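You operate a simulated robot arm through the tools that you are given. There is no shell and no other tool. Be economical: measure what you need, move in short steps, check, and stop when the job is done.

You run a simulated robot arm. Do the job below in one go: nothing can be reset, and whatever is moved stays where it is left.

JOB
Hang the green and the white cloth on the turning stand to dry.
Fine: turn the red-tipped arm to the table's edge and hang the green cloth on it; then the same with the blue-tipped arm and the white cloth.

It is judged by the outcome, as a careful person would: the job done as asked, and still so three seconds after it is handed in. It fails if anything else is knocked over, pushed out of place, dropped, spilled or broken. Flat cloth is picked up by pressing the open fingertips on it (5 to 10 N) and closing them slowly along it; thin cloth reads only 2 to 8 mm in the jaws.

ROBOT AND FRAMES
A 7-joint arm with a two-finger parallel gripper, fixed in place. Base frame: the origin is at the foot of the arm, x ahead of it, y to its left, z up; the work surface is at about z = 900. Units: mm, rad, N and s.
With the tool pointing down near the work surface it reaches from about 340 to 740 mm from the base axis. Its first joint turns from -2.007 to 2.007 rad. Payload 3.91 kg.
Tool frame: the origin (TCP) lies between the finger pads and is the grasp point; the fingertips stand 30 mm ahead of it; z points along the fingers, y is the line along which they close. Largest opening 110 mm; finger width 20, thickness 10; the body of the gripper, 48 by 112 mm, starts 55 mm behind the TCP.
Orientation is that of the tool frame in the base frame, as a unit quaternion [w, x, y, z]. With the fingers straight down and closing along the base's y, the tool's x points along the base's -x, its y along +y and its z along -z.

CONTROLS
- The arm moves only by the tool nudge_tool. Its argument "rows" is a list of rows, each a list of 2 entries, a list of its own where there are three numbers: the shift along the base's x, y, z in mm, then the turn, a rotation vector about the base's x, y, z in rad. In form: [[[tx, ty, tz], [rx, ry, rz]], ...]. A call has 1 to 12 rows; each row is the pose to reach, as a shift and turn from the pose commanded when the call began. "jaw" is the closure, from 0 (fully open) to 1 (shut), set as the call begins (left out, the last holds). Rows are played at 5 a second. More than 50 mm and 0.15 rad between two rows, or a gripper value outside its range, and nothing of the call is played. Where a pose cannot be reached the arm comes as near as it can. A force on the tool above 40 N (or 10 N above the force at the start of the call, whichever is more), or a blocked arm, ends the call early, and 0.2 s more pass. Each finger travels about 108 mm/s and halts on what it meets, pressing with about 25 N; the grip force reading is that of the motor and also rises with nothing between the fingers. The clock runs only during rows and for 0.2 s after the last one: add rows that repeat a pose to give the fingers time. The reply holds the time, the measured pose of the TCP, the force on the tool along the base axes, the opening and the grip force, in the units named above and with some noise.
- Cameras (640 x 400 px; columns grow to the right, rows downward): "scene" is fixed at [397.3, 501.1, 1590.8]; the picture's right is [-0.95, 0.31, 0.00], its down [0.26, 0.80, -0.54] and it looks along [-0.17, -0.52, -0.84] (base axes); focal length 214 px, centre (320, 200). "wrist" rides on the gripper at [72, 17, -103] in the tool frame; the picture's right is [-0.23, 0.97, 0.00], its down [-0.76, -0.18, -0.62] and it looks along [-0.61, -0.14, 0.78] (tool axes); focal length 222 px, centre (320, 200). There is no depth. A picture from a camera that has moved, and an enlarged one, comes with that camera's place and axes in the base frame and with its lens.
- camera(camera): a new picture of that camera. The clock stands still meanwhile.
- move_column(by): slides the trunk up (or, below 0, down) by that many mm; the arm rides with it, the base frame stays. It gives what a move gives, with no picture.
- enlarge(camera, box): a new picture of the part [left, top, right, bottom] of that camera's present view, enlarged. The clock stands still meanwhile.
- hand_in(): hands the job in; it is judged then, once.

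Work in short steps. Places have to be worked out from the pictures, the camera data and where the tool is seen: move nearer, look again, correct. Check each grasp and each placing, and mend what went wrong. You have 120 turns and 64 pictures in all, those below and enlarged ones among them. Open the gripper and draw the arm clear of the work before you hand the job in, unless the task says otherwise; then end with one line.

The tools are called after "Request:" as name(argument=value, ...) on one line, values as JSON. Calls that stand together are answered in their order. nudge_tool: Moves the arm, as the interface text tells. Its arguments: {"type":"object","properties":{"rows":{"type":"array"},"jaw":{"type":"number"}},"required":["rows"]} The other tools are called the same way: move_column (by) slides the trunk up or down; camera (camera) takes a picture; enlarge (camera, box) takes an enlarged picture of a part of a camera's view; hand_in () hands the job in.

At the start:

```text
t: 0.0
tcp_pos: [311.5, 353.0, 1396.3]
tool_rot: [0.0, 0.0, 1.0, 0.0]
ft_force: [0.3, -0.6, 0.1]
grip_width: 109.8
grasp_force: 0.0
trunk travel left (down, up): [-850.0, 140.0]
```

scene: 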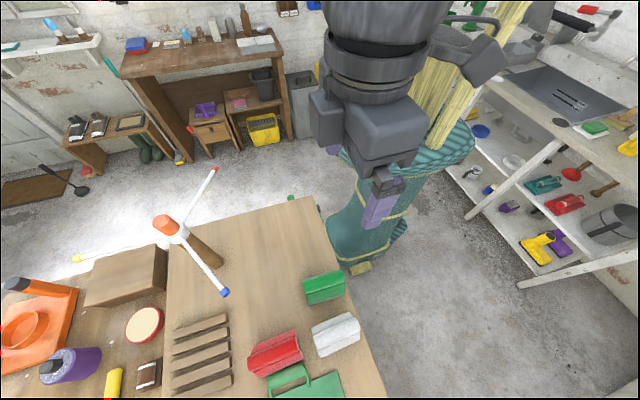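
wrist: 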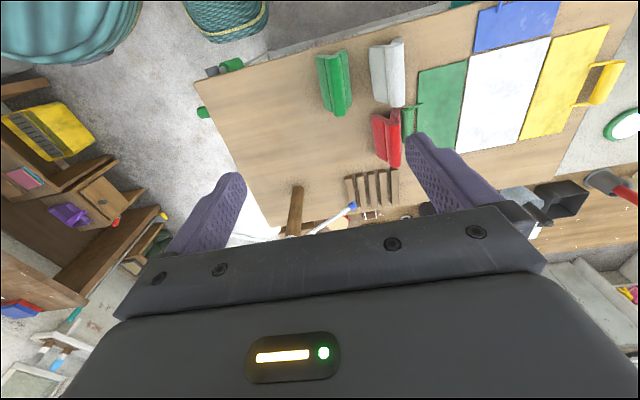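

I'll start with closer looks at the table, cloths and the stand.

Request:
enlarge(camera="scene", box=[60, 140, 260, 310])

Request:
enlarge(camera="scene", box=[150, 250, 390, 400])

Request:
enlarge(camera="wrist", box=[190, 0, 640, 250])

```text
2.35 times, centred on (160, 225) of scene
camera zoom: at [397.3, 501.1, 1590.8], right [-0.95, 0.31, 0.0], down [0.26, 0.8, -0.54], along [-0.17, -0.52, -0.84], focal length 505 px, centre (696, 141)
```

zoom: 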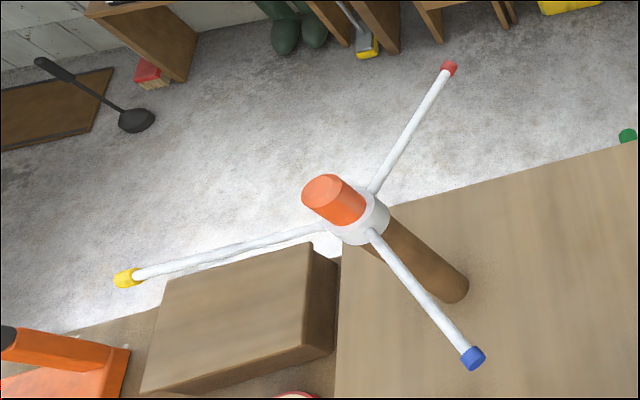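

```text
2.67 times, centred on (270, 325) of scene
camera zoom: at [397.3, 501.1, 1590.8], right [-0.95, 0.31, 0.0], down [0.26, 0.8, -0.54], along [-0.17, -0.52, -0.84], focal length 572 px, centre (453, -133)
```

zoom: 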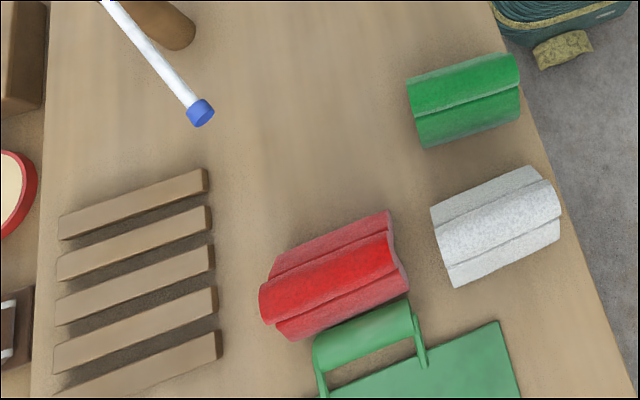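

```text
1.42 times, centred on (415, 125) of wrist
camera zoom: at [240.0, 369.7, 1500.6], right [0.23, 0.97, 0.0], down [0.76, -0.18, 0.62], along [0.61, -0.14, -0.78], focal length 316 px, centre (185, 307)
```

zoom: 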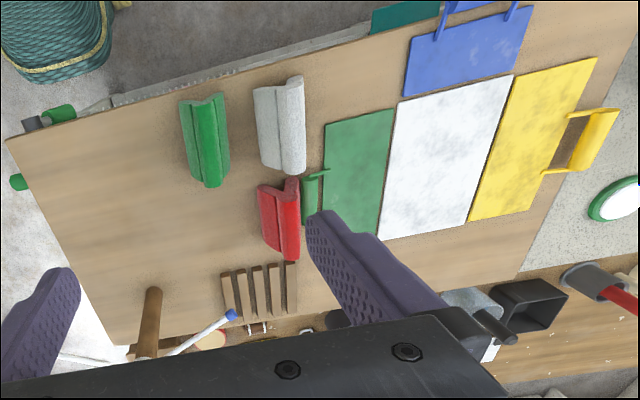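

The job cloths appear to be the ridged green and white pieces near (345,385) and (330,450). The stand's hub is near (665,185,1107), its arms are about 210 long, and red points at -120°, blue at 120°. I'll move the wrist over to see the stand and table edges better.

Request:
nudge_tool(rows=[[[15, -35, 0], [0, 0, 0]], [[30, -75, 0], [0, 0, 0]], [[50, -115, 0], [0, 0, 0]], [[70, -150, 0], [0, 0, 0]], [[90, -180, 0], [0, 0, 0]]])

Request:
camera(camera="wrist")

```text
t: 1.2
tcp_pos: [403.7, 171.0, 1396.7]
tool_rot: [0.0, 0.0, 1.0, 0.0]
ft_force: [-0.2, -0.9, -0.5]
grip_width: 110.1
grasp_force: 0.0
trunk travel left (down, up): [-850.0, 140.0]
```

```text
58 pictures are left
camera wrist: at [331.6, 188.9, 1499.4], right [0.23, 0.97, 0.0], down [0.76, -0.18, 0.62], along [0.61, -0.14, -0.78], focal length 222 px, centre (320, 200)
```

wrist: 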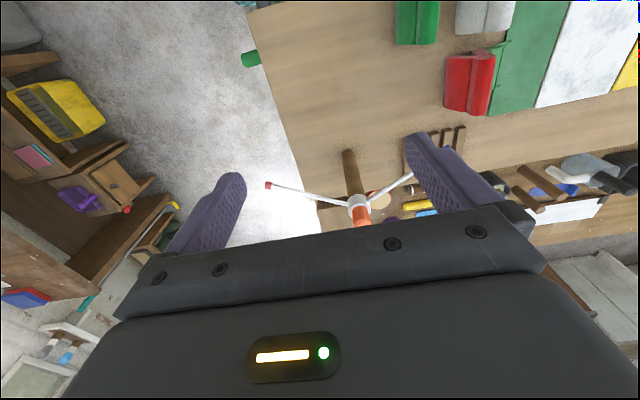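

I read the hub at about (660,197,1108). I'll take the table's edge to be the front one, on the robot's side, so the arm will point along -x. Next I bring the open fingers over the red arm, turned to straddle it, and stay high.

Request:
nudge_tool(rows=[[[23, -13, -25], [0, 0, 0.131]], [[45, -26, -49], [0, 0, 0.262]], [[68, -39, -74], [0, 0, 0.393]], [[90, -52, -98], [0, 0, 0.524]], [[113, -65, -123], [0, 0, 0.654]], [[136, -78, -148], [0, 0, 0.785]], [[158, -91, -172], [0, 0, 0.916]], [[181, -104, -197], [0, 0, 1.047]], [[181, -104, -197], [0, 0, 1.047]]])

Request:
camera(camera="scene")

Request:
camera(camera="wrist")

```text
t: 3.2
tcp_pos: [582.5, 68.5, 1201.2]
tool_rot: [0.0, -0.5, 0.866, 0.001]
ft_force: [0.1, -0.6, 0.6]
grip_width: 110.0
grasp_force: 0.0
trunk travel left (down, up): [-850.0, 140.0]
```

```text
57 pictures are left
```

scene: 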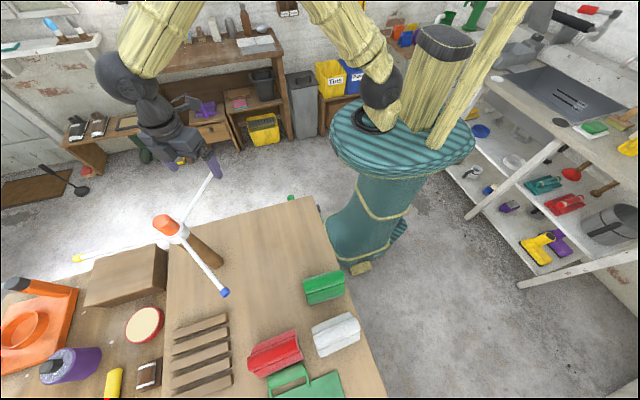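

```text
56 pictures are left
camera wrist: at [532.3, 14.8, 1303.6], right [-0.73, 0.68, 0.0], down [0.53, 0.57, 0.62], along [0.43, 0.46, -0.78], focal length 222 px, centre (320, 200)
```

wrist: 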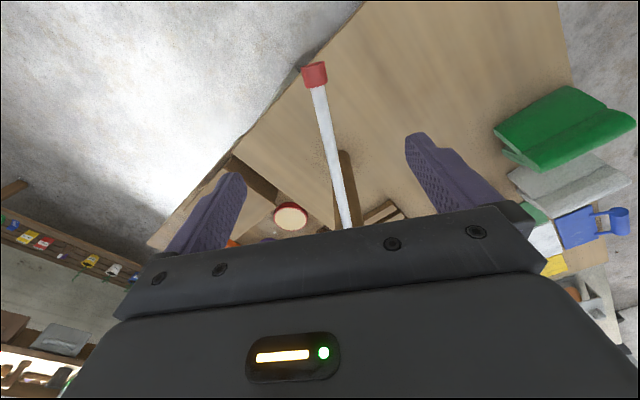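

The rod lies between the fingers, and triangulation puts the red tip near (552,30,1140), so the arms slope upwards. I'll lower to straddle it and partly close.

Request:
nudge_tool(rows=[[[0, 0, -22], [0, 0, 0]], [[0, 0, -44], [0, 0, 0]], [[0, 0, -66], [0, 0, 0]], [[0, 0, -66], [0, 0, 0]]])

Request:
nudge_tool(rows=[[[0, 0, 0], [0, 0, 0]], [[0, 0, 0], [0, 0, 0]], [[0, 0, 0], [0, 0, 0]]], jaw=0.65)

Request:
camera(camera="wrist")

Request:
enlarge(camera="scene", box=[100, 60, 300, 300])

```text
t: 4.2
tcp_pos: [582.7, 68.2, 1134.4]
tool_rot: [0.0, -0.5, 0.866, 0.0]
ft_force: [0.7, 0.3, 0.6]
grip_width: 110.1
grasp_force: 0.1
trunk travel left (down, up): [-850.0, 140.0]
```

```text
t: 5.0
tcp_pos: [582.5, 69.0, 1135.7]
tool_rot: [0.0, -0.5, 0.866, 0.0]
ft_force: [-0.5, 0.4, 0.9]
grip_width: 38.0
grasp_force: 0.1
trunk travel left (down, up): [-850.0, 140.0]
```

```text
55 pictures are left
camera wrist: at [532.3, 14.4, 1238.1], right [-0.73, 0.68, 0.0], down [0.53, 0.57, 0.62], along [0.43, 0.45, -0.78], focal length 222 px, centre (320, 200)
```

wrist: 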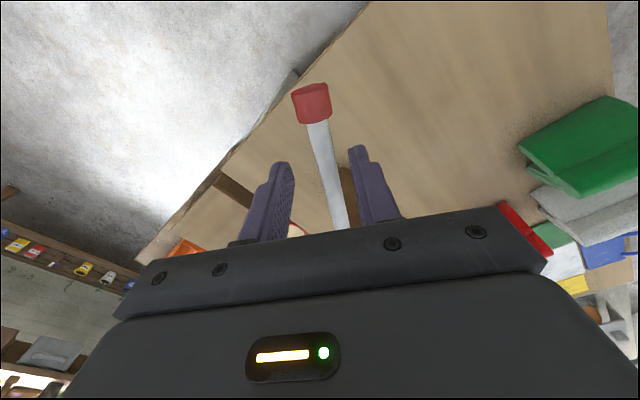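

```text
1.67 times, centred on (200, 180) of scene
camera zoom: at [397.3, 501.1, 1590.8], right [-0.95, 0.31, 0.0], down [0.26, 0.8, -0.54], along [-0.17, -0.52, -0.84], focal length 358 px, centre (520, 233)
```

zoom: 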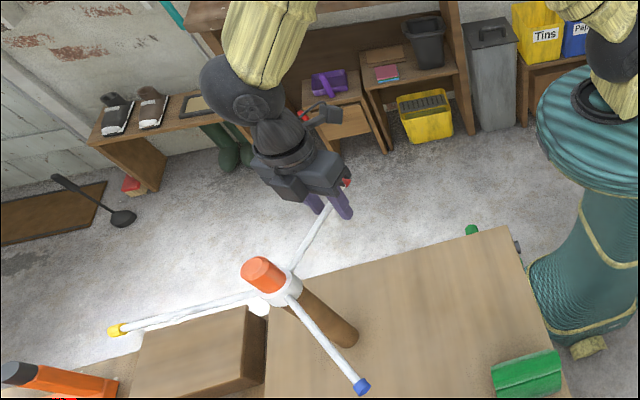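

Two views agree that the tip is at z≈1144. The centroid of the three tips puts the axis at (646,202), with radius 194 and the arms level. The rod is between the fingers, so I turn it along the arc to -x.

Request:
nudge_tool(rows=[[[-15.8, 9.3, 0], [0, 0, -0.116]], [[-30.7, 20.1, 0], [0, 0, -0.233]], [[-44, 32.7, 0], [0, 0, -0.349]], [[-55.7, 47, 0], [0, 0, -0.465]], [[-65.5, 62.5, 0], [0, 0, -0.582]], [[-73.3, 79.1, 0], [0, 0, -0.698]], [[-78.9, 96.6, 0], [0, 0, -0.814]], [[-82.4, 114.7, 0], [0, 0, -0.931]], [[-83.5, 133, 0], [0, 0, -1.047]], [[-83.5, 133, 0], [0, 0, -1.047]]])

Request:
nudge_tool(rows=[[[0, 0, 0], [0, 0, 0]], [[0, 0, 0], [0, 0, 0]]], jaw=0.78)

Request:
enlarge(camera="scene", box=[60, 90, 320, 330])

Request:
camera(camera="wrist")

```text
t: 7.2
tcp_pos: [499.0, 200.5, 1135.8]
tool_rot: [0.0, 0.0, 1.0, 0.0]
ft_force: [0.0, 0.0, 0.5]
grip_width: 38.5
grasp_force: 0.0
trunk travel left (down, up): [-850.0, 140.0]
```

```text
t: 7.8
tcp_pos: [499.7, 202.3, 1134.4]
tool_rot: [0.0, 0.0, 1.0, 0.0]
ft_force: [0.1, 0.7, -0.1]
grip_width: 23.8
grasp_force: 0.1
trunk travel left (down, up): [-850.0, 140.0]
```

```text
1.67 times, centred on (190, 210) of scene
camera zoom: at [397.3, 501.1, 1590.8], right [-0.95, 0.31, 0.0], down [0.26, 0.8, -0.54], along [-0.17, -0.52, -0.84], focal length 358 px, centre (537, 183)
```

zoom: 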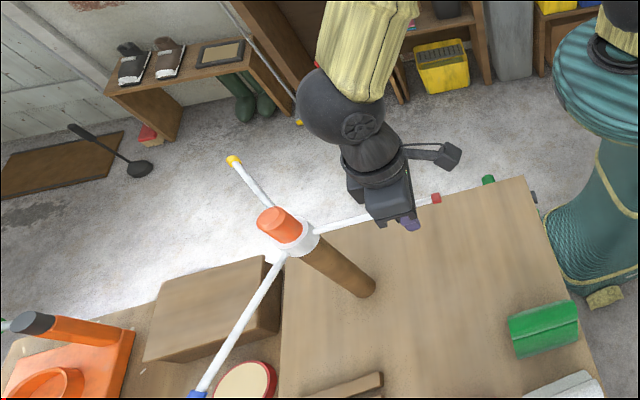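

```text
52 pictures are left
camera wrist: at [427.6, 218.4, 1237.6], right [0.23, 0.97, 0.0], down [0.76, -0.18, 0.62], along [0.61, -0.14, -0.78], focal length 222 px, centre (320, 200)
```

wrist: 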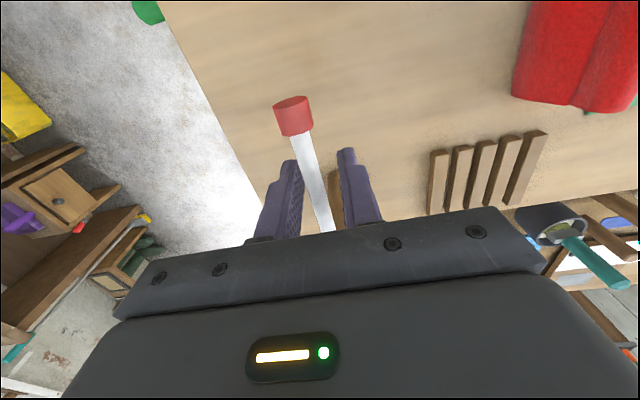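

The red arm now points along -x, with its tip at about (453,202,1142). I open, rise and go to look at the green cloth.

Request:
nudge_tool(rows=[[[0, 0, 20], [0, 0, 0]], [[0, 0, 65], [0, 0, 0]], [[-30, 10, 100], [0, 0, 0]], [[-70, 40, 110], [0, 0, 0]], [[-110, 70, 115], [0, 0, 0]], [[-145, 105, 115], [0, 0, 0]], [[-170, 140, 115], [0, 0, 0]], [[-185, 175, 115], [0, 0, 0]]], jaw=0.7)

Request:
camera(camera="wrist")

Request:
enlarge(camera="scene", box=[60, 140, 320, 330])

```text
refused: row 4 steps farther than a row can; nothing moved
```

```text
51 pictures are left
camera wrist: at [427.6, 218.4, 1237.6], right [0.23, 0.97, 0.0], down [0.76, -0.18, 0.62], along [0.61, -0.14, -0.78], focal length 222 px, centre (320, 200)
```

wrist: 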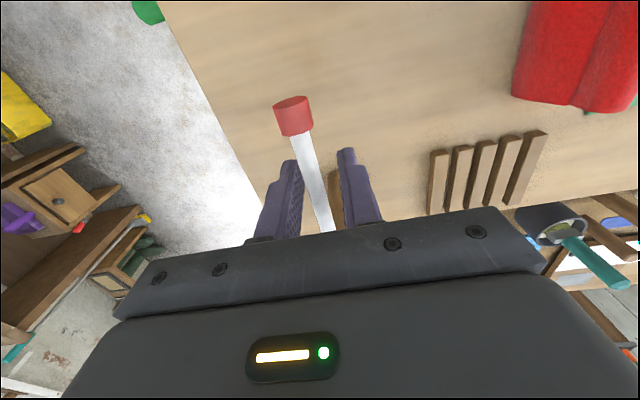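

```text
2.11 times, centred on (190, 235) of scene
camera zoom: at [397.3, 501.1, 1590.8], right [-0.95, 0.31, 0.0], down [0.26, 0.8, -0.54], along [-0.17, -0.52, -0.84], focal length 452 px, centre (594, 126)
```

zoom: 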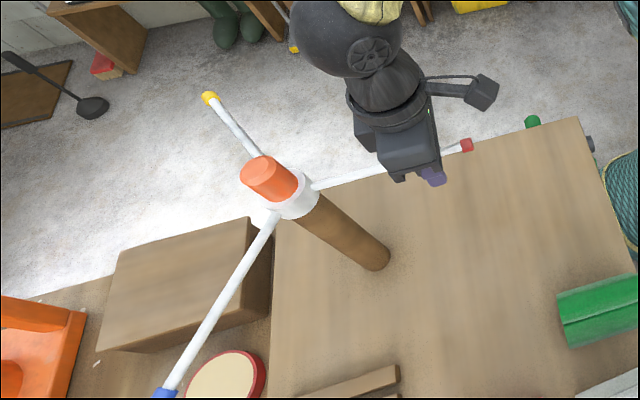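

One row's step was too long, so I repeat the move with smaller steps.

Request:
nudge_tool(rows=[[[0, 0, 20], [0, 0, 0]], [[0, 0, 60], [0, 0, 0]], [[-10, 10, 100], [0, 0, 0]], [[-45, 35, 110], [0, 0, 0]], [[-80, 60, 115], [0, 0, 0]], [[-115, 90, 115], [0, 0, 0]], [[-145, 120, 115], [0, 0, 0]], [[-170, 150, 115], [0, 0, 0]], [[-185, 175, 115], [0, 0, 0]], [[-185, 175, 115], [0, 0, 0]]], jaw=0.7)

Request:
camera(camera="wrist")

Request:
enlarge(camera="scene", box=[60, 140, 320, 330])

```text
t: 10.0
tcp_pos: [314.1, 375.4, 1250.1]
tool_rot: [0.0, 0.0, 1.0, 0.0]
ft_force: [-0.7, 0.0, 0.4]
grip_width: 33.0
grasp_force: 0.0
trunk travel left (down, up): [-850.0, 140.0]
```

```text
49 pictures are left
camera wrist: at [242.2, 392.9, 1353.2], right [0.23, 0.97, 0.0], down [0.76, -0.18, 0.62], along [0.61, -0.14, -0.78], focal length 222 px, centre (320, 200)
```

wrist: 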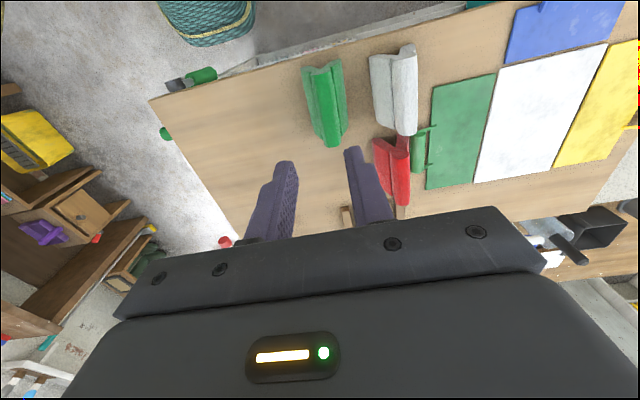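

```text
2.11 times, centred on (190, 235) of scene
camera zoom: at [397.3, 501.1, 1590.8], right [-0.95, 0.31, 0.0], down [0.26, 0.8, -0.54], along [-0.17, -0.52, -0.84], focal length 452 px, centre (594, 126)
```

zoom: 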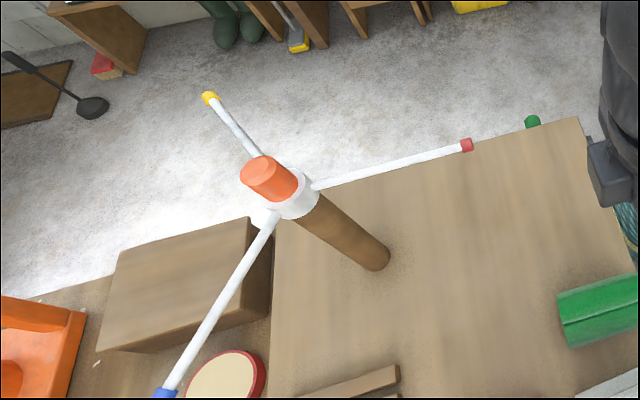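

The stand stayed put. I zoom in on the cloths.

Request:
enlarge(camera="wrist", box=[280, 30, 440, 160])

Request:
enlarge(camera="scene", box=[240, 260, 380, 380])

```text
3.08 times, centred on (360, 95) of wrist
camera zoom: at [242.2, 392.9, 1353.2], right [0.23, 0.97, 0.0], down [0.76, -0.18, 0.62], along [0.61, -0.14, -0.78], focal length 684 px, centre (197, 523)
```

zoom: 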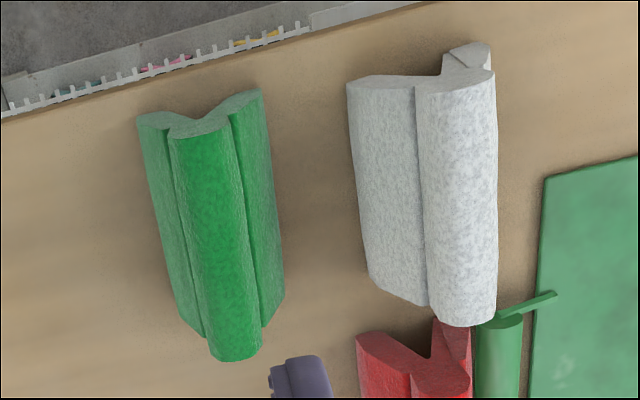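

```text
3.33 times, centred on (310, 320) of scene
camera zoom: at [397.3, 501.1, 1590.8], right [-0.95, 0.31, 0.0], down [0.26, 0.8, -0.54], along [-0.17, -0.52, -0.84], focal length 715 px, centre (353, -200)
```

zoom: 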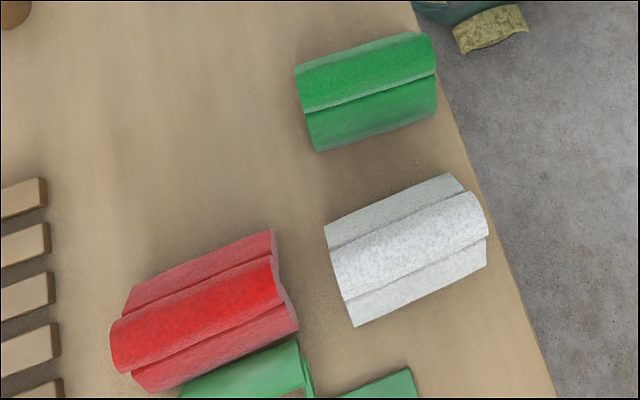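

The cloths look like tents with a raised ridge running along x. To measure the ridge height I go 130 lower and look again, with the fingertips staying above 1085.

Request:
nudge_tool(rows=[[[-4, -5, -45], [0, 0, 0]], [[-9, -10, -90], [0, 0, 0]], [[-14, -15, -130], [0, 0, 0]], [[-14, -15, -130], [0, 0, 0]]], jaw=0)

Request:
enlarge(camera="wrist", box=[220, 0, 540, 200])

Request:
enlarge(camera="scene", box=[220, 220, 400, 360])

```text
t: 11.0
tcp_pos: [300.7, 360.2, 1118.6]
tool_rot: [0.001, 0.0, 1.0, 0.0]
ft_force: [-0.5, 0.5, 0.3]
grip_width: 109.7
grasp_force: 0.1
trunk travel left (down, up): [-850.0, 140.0]
```

```text
2.00 times, centred on (380, 100) of wrist
camera zoom: at [228.6, 377.6, 1221.8], right [0.23, 0.97, 0.0], down [0.76, -0.18, 0.62], along [0.61, -0.14, -0.78], focal length 444 px, centre (200, 400)
```

zoom: 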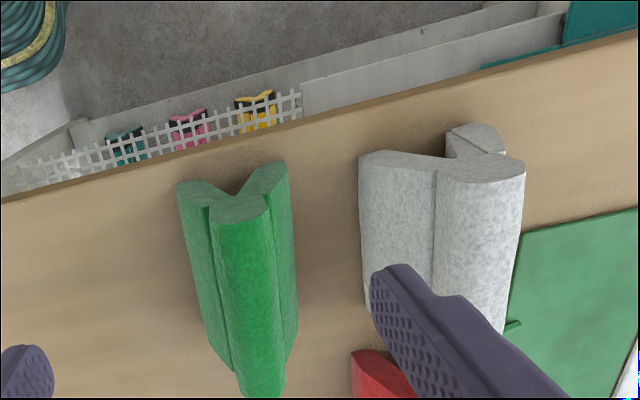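

```text
2.86 times, centred on (310, 290) of scene
camera zoom: at [397.3, 501.1, 1590.8], right [-0.95, 0.31, 0.0], down [0.26, 0.8, -0.54], along [-0.17, -0.52, -0.84], focal length 613 px, centre (349, -57)
```

zoom: 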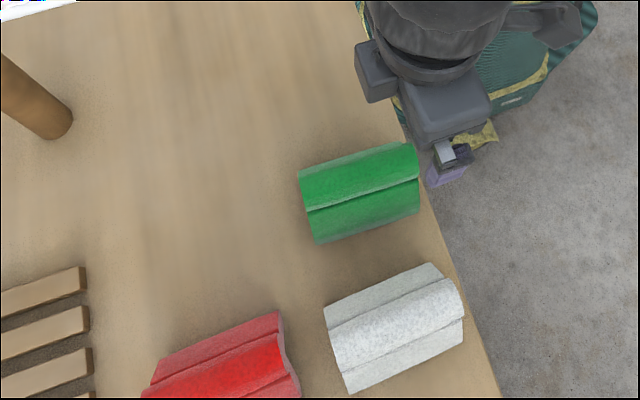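

Triangulating the two views gives a green tent about 100 tall, with its ridge from (293,383) to (407,379), top at z≈1003, and feet at y≈351 and 415. I move over the ridge middle with the jaws half open and descend partway.

Request:
nudge_tool(rows=[[[25, 10, 0], [0, 0, 0]], [[49, 21, 0], [0, 0, 0]], [[49, 21, -30], [0, 0, 0]], [[49, 21, -60], [0, 0, 0]], [[49, 21, -60], [0, 0, 0]]], jaw=0.3)

Request:
camera(camera="wrist")

Request:
enlarge(camera="scene", box=[220, 220, 400, 360])

```text
t: 12.2
tcp_pos: [348.0, 383.1, 1059.1]
tool_rot: [0.0, 0.0, 1.0, 0.001]
ft_force: [-0.3, 0.5, 1.0]
grip_width: 77.0
grasp_force: 0.1
trunk travel left (down, up): [-850.0, 140.0]
```

```text
43 pictures are left
camera wrist: at [276.9, 399.9, 1162.1], right [0.23, 0.97, 0.0], down [0.76, -0.18, 0.62], along [0.61, -0.14, -0.78], focal length 222 px, centre (320, 200)
```

wrist: 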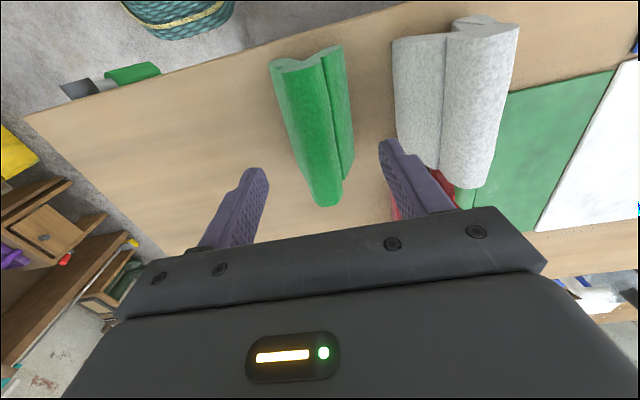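

```text
2.86 times, centred on (310, 290) of scene
camera zoom: at [397.3, 501.1, 1590.8], right [-0.95, 0.31, 0.0], down [0.26, 0.8, -0.54], along [-0.17, -0.52, -0.84], focal length 613 px, centre (349, -57)
```

zoom: 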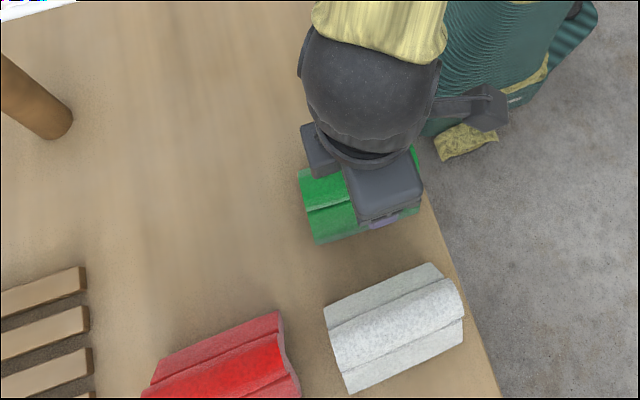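

The ridge re-measures at the same place. I go down so the tips reach about 30 below the ridge top, then close in steps.

Request:
nudge_tool(rows=[[[2, 0, -18], [0, 0, 0]], [[2, 0, -36], [0, 0, 0]], [[2, 0, -52], [0, 0, 0]], [[2, 0, -52], [0, 0, 0]]])

Request:
nudge_tool(rows=[[[0, 0, 0], [0, 0, 0]], [[0, 0, 0], [0, 0, 0]]], jaw=0.7)

Request:
nudge_tool(rows=[[[0, 0, 0], [0, 0, 0]], [[0, 0, 0], [0, 0, 0]], [[0, 0, 0], [0, 0, 0]]], jaw=1.0)

Request:
camera(camera="wrist")

```text
t: 13.2
tcp_pos: [352.0, 382.8, 1007.6]
tool_rot: [0.0, 0.0, 1.0, 0.0]
ft_force: [0.2, 0.1, 0.1]
grip_width: 76.9
grasp_force: 0.1
trunk travel left (down, up): [-850.0, 140.0]
```

```text
t: 13.8
tcp_pos: [351.1, 382.6, 1007.5]
tool_rot: [-0.001, 0.0, 1.0, 0.0]
ft_force: [-0.4, -0.7, 0.5]
grip_width: 33.3
grasp_force: 0.7
trunk travel left (down, up): [-850.0, 140.0]
```

```text
t: 14.6
tcp_pos: [350.7, 383.3, 1007.7]
tool_rot: [0.0, 0.0, 1.0, 0.0]
ft_force: [0.6, 0.3, 0.0]
grip_width: 29.4
grasp_force: 24.9
trunk travel left (down, up): [-850.0, 140.0]
```

```text
41 pictures are left
camera wrist: at [279.5, 400.1, 1110.6], right [0.23, 0.97, 0.0], down [0.76, -0.18, 0.62], along [0.61, -0.14, -0.78], focal length 222 px, centre (320, 200)
```

wrist: 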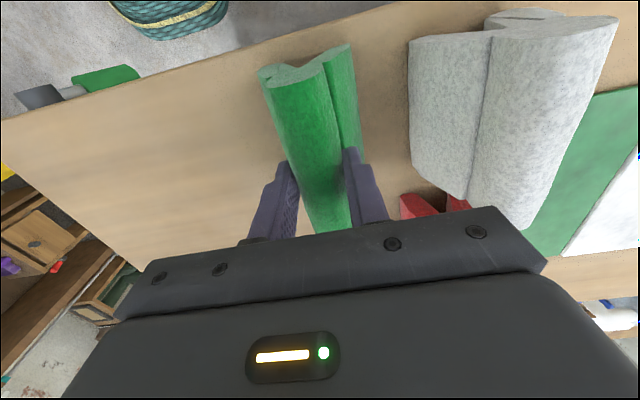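

The ridge is held with a 29 mm reading at 25 N, so the bundle is firm. I lift straight up and check.

Request:
nudge_tool(rows=[[[0, 0, 20], [0, 0, 0]], [[0, 0, 50], [0, 0, 0]], [[0, 0, 95], [0, 0, 0]], [[0, 0, 140], [0, 0, 0]], [[0, 0, 185], [0, 0, 0]], [[0, 0, 230], [0, 0, 0]], [[0, 0, 275], [0, 0, 0]], [[0, 0, 275], [0, 0, 0]]])

Request:
camera(camera="scene")

Request:
camera(camera="wrist")

```text
t: 16.4
tcp_pos: [351.8, 384.2, 1281.8]
tool_rot: [0.0, 0.0, 1.0, -0.001]
ft_force: [0.8, 0.4, -2.5]
grip_width: 29.4
grasp_force: 24.6
trunk travel left (down, up): [-850.0, 140.0]
```

```text
40 pictures are left
```

scene: 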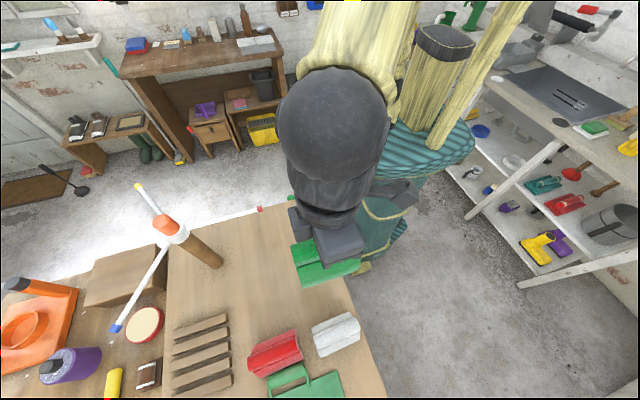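

```text
39 pictures are left
camera wrist: at [280.1, 400.1, 1386.3], right [0.23, 0.97, 0.0], down [0.76, -0.18, 0.62], along [0.61, -0.14, -0.78], focal length 222 px, centre (320, 200)
```

wrist: 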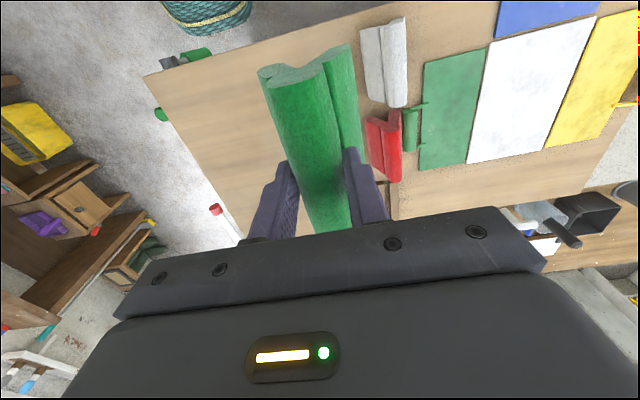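

The cloth is held firmly, at about 2.5 N weight. I zoom on its end face to find the notch between the legs before hanging it.

Request:
enlarge(camera="wrist", box=[240, 30, 380, 118])

```text
4.55 times, centred on (310, 74) of wrist
camera zoom: at [280.1, 400.1, 1386.3], right [0.23, 0.97, 0.0], down [0.76, -0.18, 0.62], along [0.61, -0.14, -0.78], focal length 1010 px, centre (366, 773)
```

zoom: 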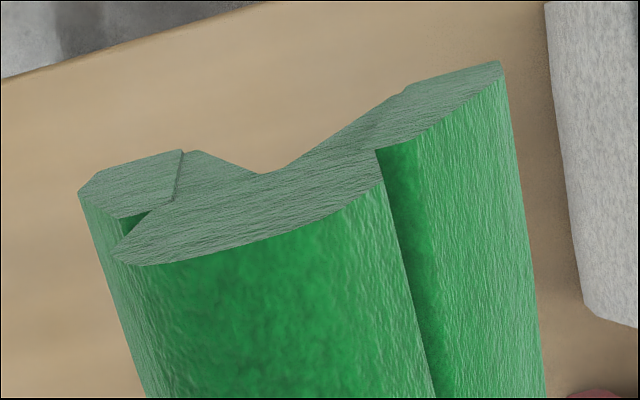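

The notch apex is about 48 below the TCP and centred on it, flaring to ±36 at the feet. I carry the cloth above the red arm with the feet well clear.

Request:
nudge_tool(rows=[[[0, 0, 20], [0, 0, 0]], [[30, -28, 20], [0, 0, 0]], [[62, -58, 20], [0, 0, 0]], [[94, -88, 20], [0, 0, 0]], [[126, -118, 20], [0, 0, 0]], [[158, -149, 20], [0, 0, 0]], [[180, -170, 20], [0, 0, 0]], [[191, -182, 20], [0, 0, 0]], [[191, -182, 20], [0, 0, 0]]])

Request:
camera(camera="wrist")

Request:
enlarge(camera="scene", box=[100, 120, 340, 290])

```text
t: 18.4
tcp_pos: [541.9, 200.2, 1303.4]
tool_rot: [-0.001, 0.0, 1.0, 0.0]
ft_force: [0.2, -0.1, -1.3]
grip_width: 29.8
grasp_force: 24.8
trunk travel left (down, up): [-850.0, 140.0]
```

```text
37 pictures are left
camera wrist: at [470.5, 218.0, 1405.7], right [0.23, 0.97, 0.0], down [0.76, -0.18, 0.62], along [0.61, -0.14, -0.78], focal length 222 px, centre (320, 200)
```

wrist: 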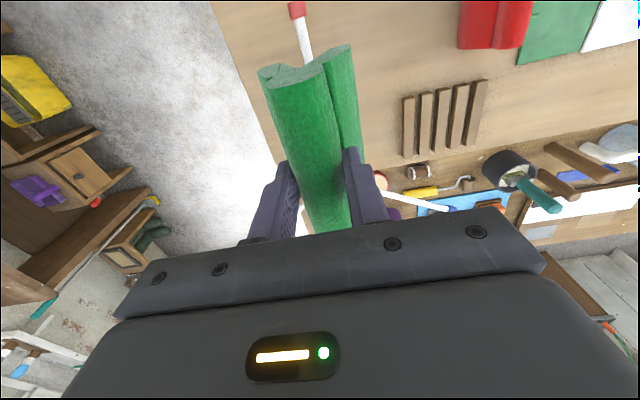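

```text
2.35 times, centred on (220, 205) of scene
camera zoom: at [397.3, 501.1, 1590.8], right [-0.95, 0.31, 0.0], down [0.26, 0.8, -0.54], along [-0.17, -0.52, -0.84], focal length 505 px, centre (555, 188)
```

zoom: 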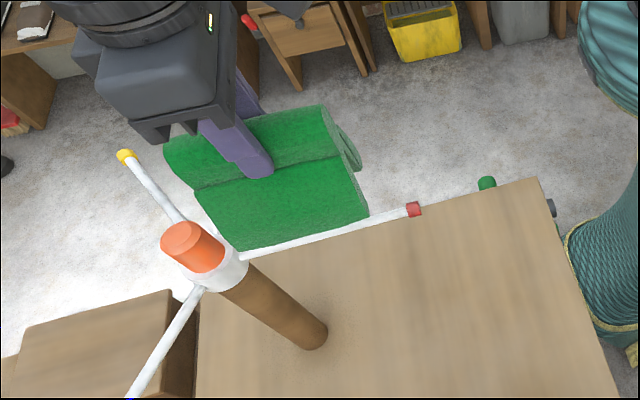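

The rod lies at y≈200, right under the notch. I lower to just above seating and then slowly.

Request:
nudge_tool(rows=[[[0, 0, -25], [0, 0, 0]], [[0, 0, -50], [0, 0, 0]], [[0, 0, -72], [0, 0, 0]], [[0, 0, -80], [0, 0, 0]], [[0, 0, -80], [0, 0, 0]]])

Request:
enlarge(camera="scene", box=[100, 120, 340, 290])

Request:
enlarge(camera="wrist", box=[240, 0, 400, 118])

```text
t: 19.6
tcp_pos: [543.8, 200.8, 1222.2]
tool_rot: [0.0, 0.001, 1.0, -0.001]
ft_force: [0.0, -0.5, -1.1]
grip_width: 29.6
grasp_force: 24.8
trunk travel left (down, up): [-850.0, 140.0]
```

```text
2.35 times, centred on (220, 205) of scene
camera zoom: at [397.3, 501.1, 1590.8], right [-0.95, 0.31, 0.0], down [0.26, 0.8, -0.54], along [-0.17, -0.52, -0.84], focal length 505 px, centre (555, 188)
```

zoom: 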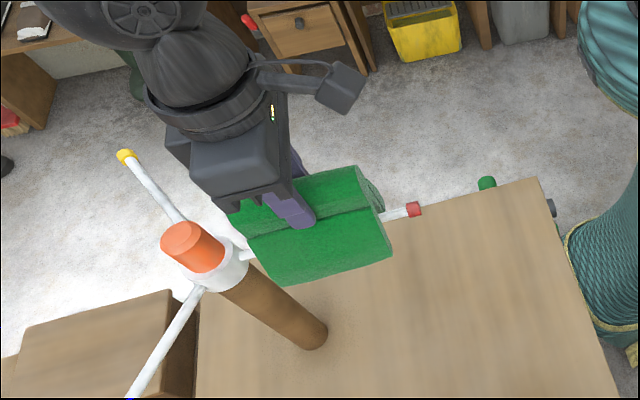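

```text
3.39 times, centred on (320, 59) of wrist
camera zoom: at [471.0, 217.8, 1325.4], right [0.23, 0.97, 0.0], down [0.76, -0.18, 0.62], along [0.61, -0.14, -0.78], focal length 753 px, centre (320, 678)
```

zoom: 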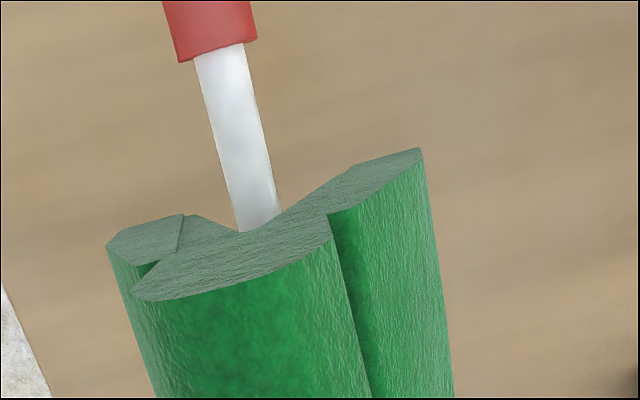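

The rod is entering the notch, about 3 mm to the +y side of the apex. I shift +3 in y and lower slowly, watching the force.

Request:
nudge_tool(rows=[[[0, 3, 0], [0, 0, 0]], [[0, 3, -4], [0, 0, 0]], [[0, 3, -8], [0, 0, 0]], [[0, 3, -12], [0, 0, 0]], [[0, 3, -12], [0, 0, 0]]])

Request:
enlarge(camera="wrist", box=[240, 0, 400, 118])

```text
t: 20.8
tcp_pos: [543.1, 203.7, 1210.2]
tool_rot: [0.0, 0.001, 1.0, 0.0]
ft_force: [-0.5, 0.4, -1.5]
grip_width: 29.7
grasp_force: 24.8
trunk travel left (down, up): [-850.0, 140.0]
```

```text
3.39 times, centred on (320, 59) of wrist
camera zoom: at [470.6, 221.2, 1313.5], right [0.23, 0.97, 0.0], down [0.76, -0.18, 0.62], along [0.61, -0.14, -0.78], focal length 753 px, centre (320, 678)
```

zoom: 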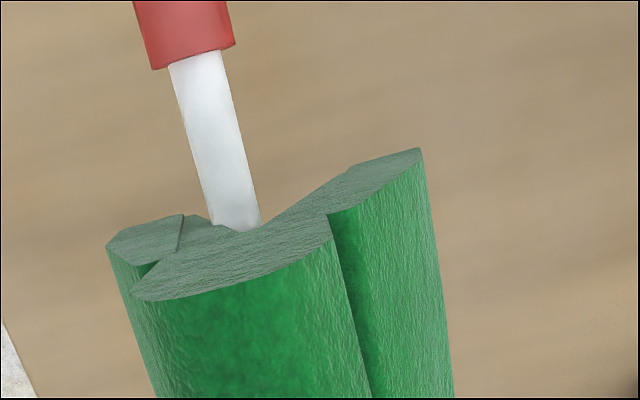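

The rod is centred now. I continue lowering in small steps until it makes contact.

Request:
nudge_tool(rows=[[[0, -1, -3], [0, 0, 0]], [[0, -1, -6], [0, 0, 0]], [[0, -1, -9], [0, 0, 0]], [[0, -1, -9], [0, 0, 0]]])

Request:
enlarge(camera="wrist", box=[240, 0, 400, 118])

```text
t: 21.8
tcp_pos: [541.9, 203.2, 1202.3]
tool_rot: [0.0, -0.001, 1.0, 0.001]
ft_force: [-0.2, -0.8, -1.3]
grip_width: 29.5
grasp_force: 25.0
trunk travel left (down, up): [-850.0, 140.0]
```

```text
3.39 times, centred on (320, 59) of wrist
camera zoom: at [470.7, 219.9, 1304.6], right [0.23, 0.97, 0.0], down [0.76, -0.18, 0.62], along [0.61, -0.14, -0.78], focal length 753 px, centre (320, 678)
```

zoom: 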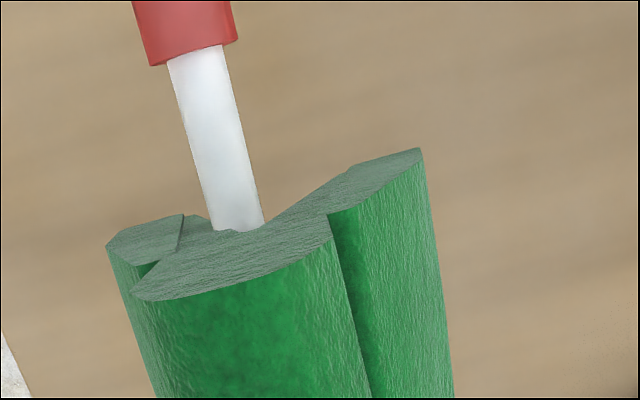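

No contact yet. I continue down in 3 mm steps.

Request:
nudge_tool(rows=[[[0, 0, -3], [0, 0, 0]], [[0, 0, -6], [0, 0, 0]], [[0, 0, -6], [0, 0, 0]]])

Request:
nudge_tool(rows=[[[0, 0, -3], [0, 0, 0]], [[0, 0, -6], [0, 0, 0]], [[0, 0, -6], [0, 0, 0]]])

Request:
enlarge(camera="wrist", box=[240, 0, 400, 118])

```text
t: 22.6
tcp_pos: [542.7, 202.3, 1196.6]
tool_rot: [0.0, 0.0, 1.0, 0.0]
ft_force: [-0.2, 0.2, -0.6]
grip_width: 29.9
grasp_force: 25.2
trunk travel left (down, up): [-850.0, 140.0]
```

```text
t: 23.4
tcp_pos: [542.5, 202.0, 1188.4]
tool_rot: [0.0, 0.0, 1.0, 0.001]
ft_force: [0.4, -0.5, -1.9]
grip_width: 29.7
grasp_force: 24.8
trunk travel left (down, up): [-850.0, 140.0]
```

```text
3.39 times, centred on (320, 59) of wrist
camera zoom: at [470.5, 219.7, 1292.3], right [0.23, 0.97, 0.0], down [0.76, -0.18, 0.62], along [0.61, -0.14, -0.78], focal length 753 px, centre (320, 678)
```

zoom: 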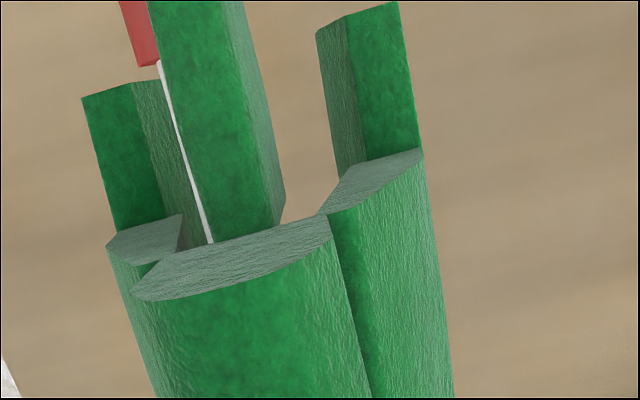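

The cloth's shape changed, perhaps unfolding onto the rod. I check the scene view.

Request:
enlarge(camera="scene", box=[120, 130, 320, 290])

Request:
camera(camera="wrist")

```text
2.50 times, centred on (220, 210) of scene
camera zoom: at [397.3, 501.1, 1590.8], right [-0.95, 0.31, 0.0], down [0.26, 0.8, -0.54], along [-0.17, -0.52, -0.84], focal length 536 px, centre (570, 175)
```

zoom: 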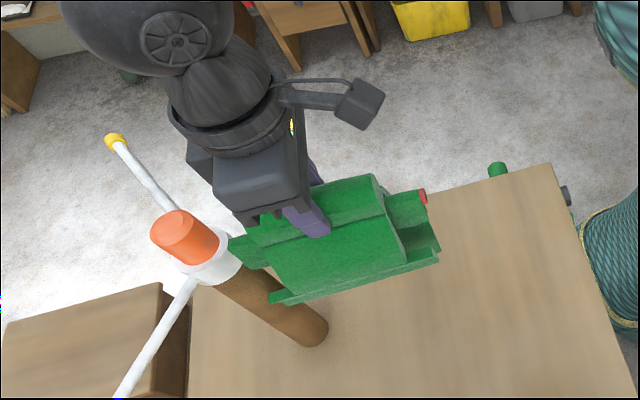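

```text
29 pictures are left
camera wrist: at [470.5, 219.7, 1292.3], right [0.23, 0.97, 0.0], down [0.76, -0.18, 0.62], along [0.61, -0.14, -0.78], focal length 222 px, centre (320, 200)
```

wrist: 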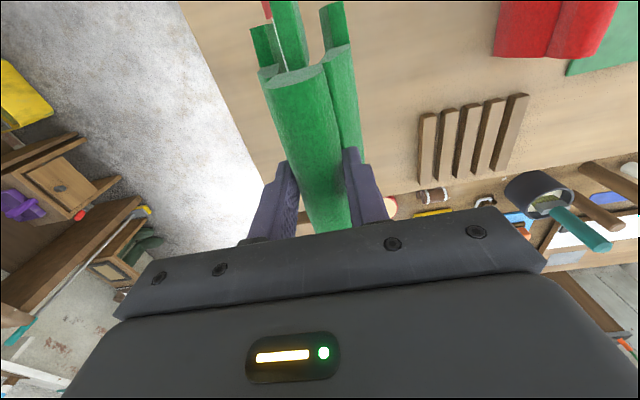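

A draped form now lies over the rod while I still hold the bundle. I lower a few mm more, watching for contact, then open gently.

Request:
nudge_tool(rows=[[[0, 0, -2], [0, 0, 0]], [[0, 0, -4], [0, 0, 0]], [[0, 0, -4], [0, 0, 0]]])

Request:
enlarge(camera="scene", box=[120, 130, 320, 290])

```text
t: 24.2
tcp_pos: [542.9, 203.7, 1185.8]
tool_rot: [0.0, 0.0, 1.0, 0.0]
ft_force: [0.4, 0.0, -1.4]
grip_width: 29.6
grasp_force: 24.9
trunk travel left (down, up): [-850.0, 140.0]
```

```text
2.50 times, centred on (220, 210) of scene
camera zoom: at [397.3, 501.1, 1590.8], right [-0.95, 0.31, 0.0], down [0.26, 0.8, -0.54], along [-0.17, -0.52, -0.84], focal length 536 px, centre (570, 175)
```

zoom: 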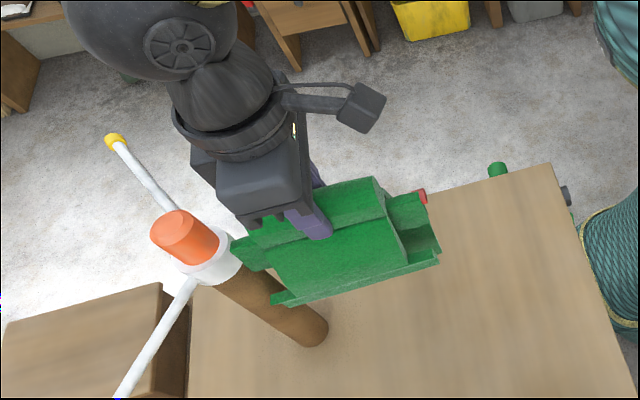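

Stable, so I release now by opening the jaws halfway.

Request:
nudge_tool(rows=[[[0, 0, 0], [0, 0, 0]], [[0, 0, 0], [0, 0, 0]], [[0, 0, 0], [0, 0, 0]]], jaw=0.5)

Request:
enlarge(camera="scene", box=[120, 130, 320, 290])

```text
t: 25.0
tcp_pos: [542.9, 203.8, 1185.6]
tool_rot: [0.0, 0.0, 1.0, 0.0]
ft_force: [0.7, -0.4, -0.1]
grip_width: 54.9
grasp_force: 0.0
trunk travel left (down, up): [-850.0, 140.0]
```

```text
2.50 times, centred on (220, 210) of scene
camera zoom: at [397.3, 501.1, 1590.8], right [-0.95, 0.31, 0.0], down [0.26, 0.8, -0.54], along [-0.17, -0.52, -0.84], focal length 536 px, centre (570, 175)
```

zoom: 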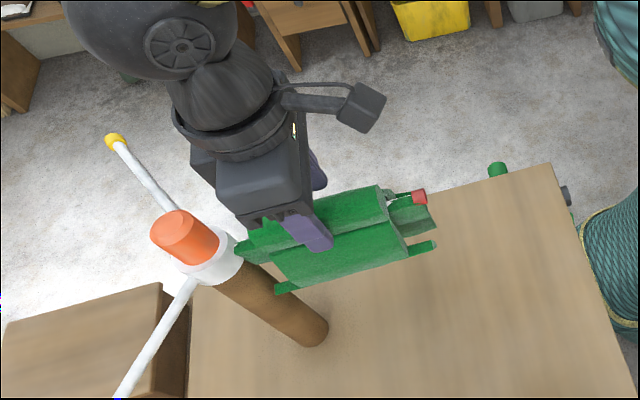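

The cloth has settled on the rod. I rise straight up slowly and look.

Request:
nudge_tool(rows=[[[0, 0, 8], [0, 0, 0]], [[0, 0, 20], [0, 0, 0]], [[0, 0, 45], [0, 0, 0]], [[0, 0, 85], [0, 0, 0]], [[-25, 0, 115], [0, 0, 0]], [[-65, 10, 125], [0, 0, 0]], [[-110, 25, 125], [0, 0, 0]], [[-150, 50, 125], [0, 0, 0]]])

Request:
enlarge(camera="scene", box=[120, 130, 320, 290])

Request:
camera(camera="wrist")

```text
t: 26.8
tcp_pos: [391.1, 252.8, 1310.2]
tool_rot: [0.002, 0.0, 1.0, 0.0]
ft_force: [-0.9, 0.3, 0.0]
grip_width: 55.3
grasp_force: 0.0
trunk travel left (down, up): [-850.0, 140.0]
```

```text
2.50 times, centred on (220, 210) of scene
camera zoom: at [397.3, 501.1, 1590.8], right [-0.95, 0.31, 0.0], down [0.26, 0.8, -0.54], along [-0.17, -0.52, -0.84], focal length 536 px, centre (570, 175)
```

zoom: 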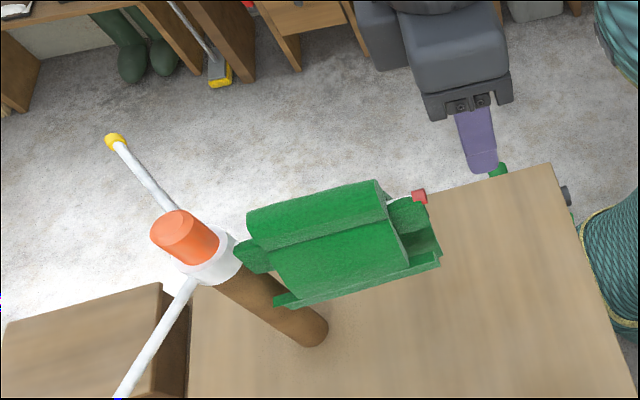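

```text
25 pictures are left
camera wrist: at [319.3, 269.0, 1413.3], right [0.23, 0.97, 0.0], down [0.76, -0.18, 0.62], along [0.61, -0.14, -0.78], focal length 222 px, centre (320, 200)
```

wrist: 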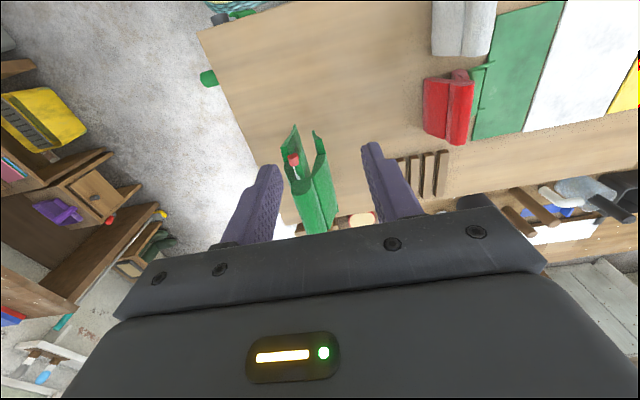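

The green cloth hangs on the red rod. To bring blue (now at about 60°) round to -x, I first turn the stand by its yellow arm near the hub, then take the blue arm. I move above the yellow rod.

Request:
nudge_tool(rows=[[[37, -16, 0], [0, 0, -0.131]], [[74, -31, 0], [0, 0, -0.262]], [[111, -47, 0], [0, 0, -0.393]], [[149, -62, 0], [0, 0, -0.524]], [[186, -78, 0], [0, 0, -0.654]], [[223, -94, -20], [0, 0, -0.785]], [[260, -109, -45], [0, 0, -0.916]], [[297, -125, -70], [0, 0, -1.047]], [[297, -125, -70], [0, 0, -1.047]]])

Request:
camera(camera="wrist")

Request:
enlarge(camera="scene", box=[80, 110, 320, 300])

```text
t: 28.8
tcp_pos: [687.6, 127.9, 1241.1]
tool_rot: [0.001, 0.5, 0.866, 0.0]
ft_force: [-0.9, -1.0, 1.2]
grip_width: 55.2
grasp_force: 0.1
trunk travel left (down, up): [-850.0, 140.0]
```

```text
24 pictures are left
camera wrist: at [666.8, 198.9, 1344.5], right [0.96, 0.29, 0.0], down [0.23, -0.75, 0.62], along [0.18, -0.6, -0.78], focal length 222 px, centre (320, 200)
```

wrist: 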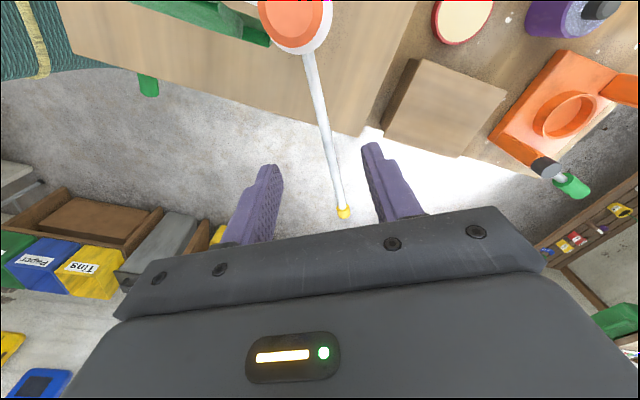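

```text
2.11 times, centred on (200, 205) of scene
camera zoom: at [397.3, 501.1, 1590.8], right [-0.95, 0.31, 0.0], down [0.26, 0.8, -0.54], along [-0.17, -0.52, -0.84], focal length 452 px, centre (573, 190)
```

zoom: 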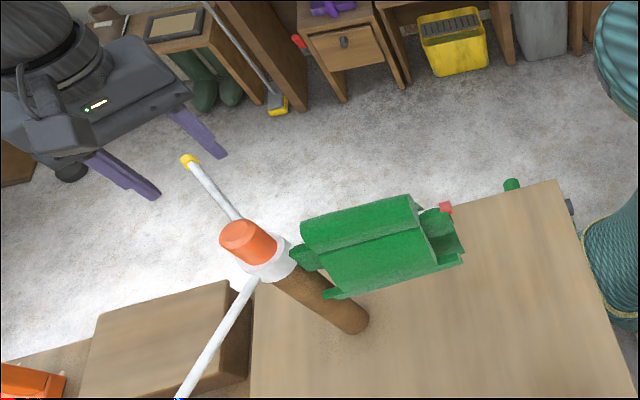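

The yellow rod is centred between the fingers, with its tip at (745,33). I descend to straddle it.

Request:
nudge_tool(rows=[[[0, 0, -25], [0, 0, 0]], [[0, 0, -50], [0, 0, 0]], [[0, 0, -83], [0, 0, 0]], [[0, 0, -83], [0, 0, 0]]])

Request:
nudge_tool(rows=[[[0, 0, 0], [0, 0, 0]], [[0, 0, 0], [0, 0, 0]]], jaw=0.75)

Request:
camera(camera="wrist")

```text
t: 29.8
tcp_pos: [689.9, 127.0, 1157.9]
tool_rot: [0.0, 0.5, 0.866, 0.0]
ft_force: [0.2, -0.8, -0.2]
grip_width: 54.9
grasp_force: 0.0
trunk travel left (down, up): [-850.0, 140.0]
```

```text
t: 30.4
tcp_pos: [689.3, 126.4, 1157.3]
tool_rot: [0.0, 0.5, 0.866, 0.0]
ft_force: [0.0, 0.5, 0.7]
grip_width: 27.4
grasp_force: 0.1
trunk travel left (down, up): [-850.0, 140.0]
```

```text
22 pictures are left
camera wrist: at [668.9, 198.3, 1260.7], right [0.96, 0.29, 0.0], down [0.23, -0.75, 0.62], along [0.18, -0.6, -0.78], focal length 222 px, centre (320, 200)
```

wrist: 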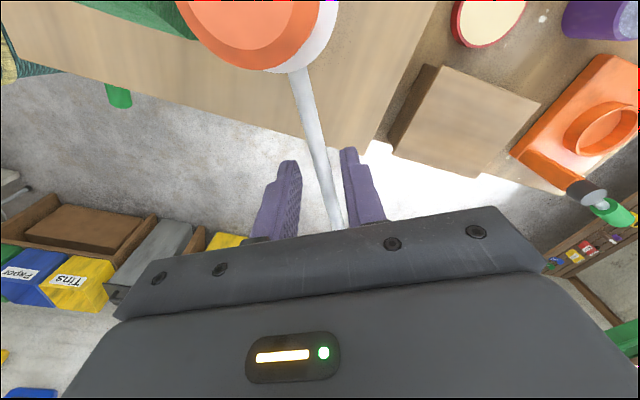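

I turn the yellow arm slowly counter-clockwise, from -60° to about -20°.

Request:
nudge_tool(rows=[[[4.1, 4.7, 0], [0, 0, 0.07]], [[7.8, 9.5, 0], [0, 0, 0.14]], [[11, 14.5, 0], [0, 0, 0.21]], [[13.8, 19.6, 0], [0, 0, 0.28]], [[16.2, 24.8, 0], [0, 0, 0.35]], [[18.1, 30.1, 0], [0, 0, 0.42]], [[19.5, 35.4, 0], [0, 0, 0.49]], [[20.6, 40.7, 0], [0, 0, 0.56]], [[20.9, 46, 0], [0, 0, 0.63]], [[20.9, 51.2, 0], [0, 0, 0.7]], [[20.9, 51.2, 0], [0, 0, 0.7]]])

Request:
enlarge(camera="scene", box=[60, 110, 320, 320])

```text
t: 32.8
tcp_pos: [710.9, 178.8, 1156.8]
tool_rot: [0.0, 0.171, 0.985, 0.0]
ft_force: [-0.6, 0.5, 0.8]
grip_width: 27.1
grasp_force: 0.0
trunk travel left (down, up): [-850.0, 140.0]
```

```text
1.90 times, centred on (190, 215) of scene
camera zoom: at [397.3, 501.1, 1590.8], right [-0.95, 0.31, 0.0], down [0.26, 0.8, -0.54], along [-0.17, -0.52, -0.84], focal length 408 px, centre (568, 171)
```

zoom: 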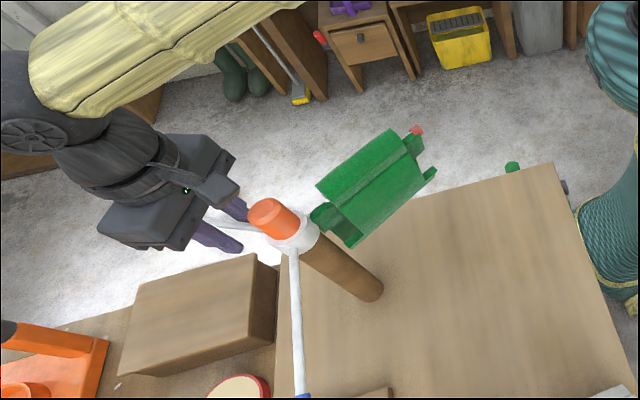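

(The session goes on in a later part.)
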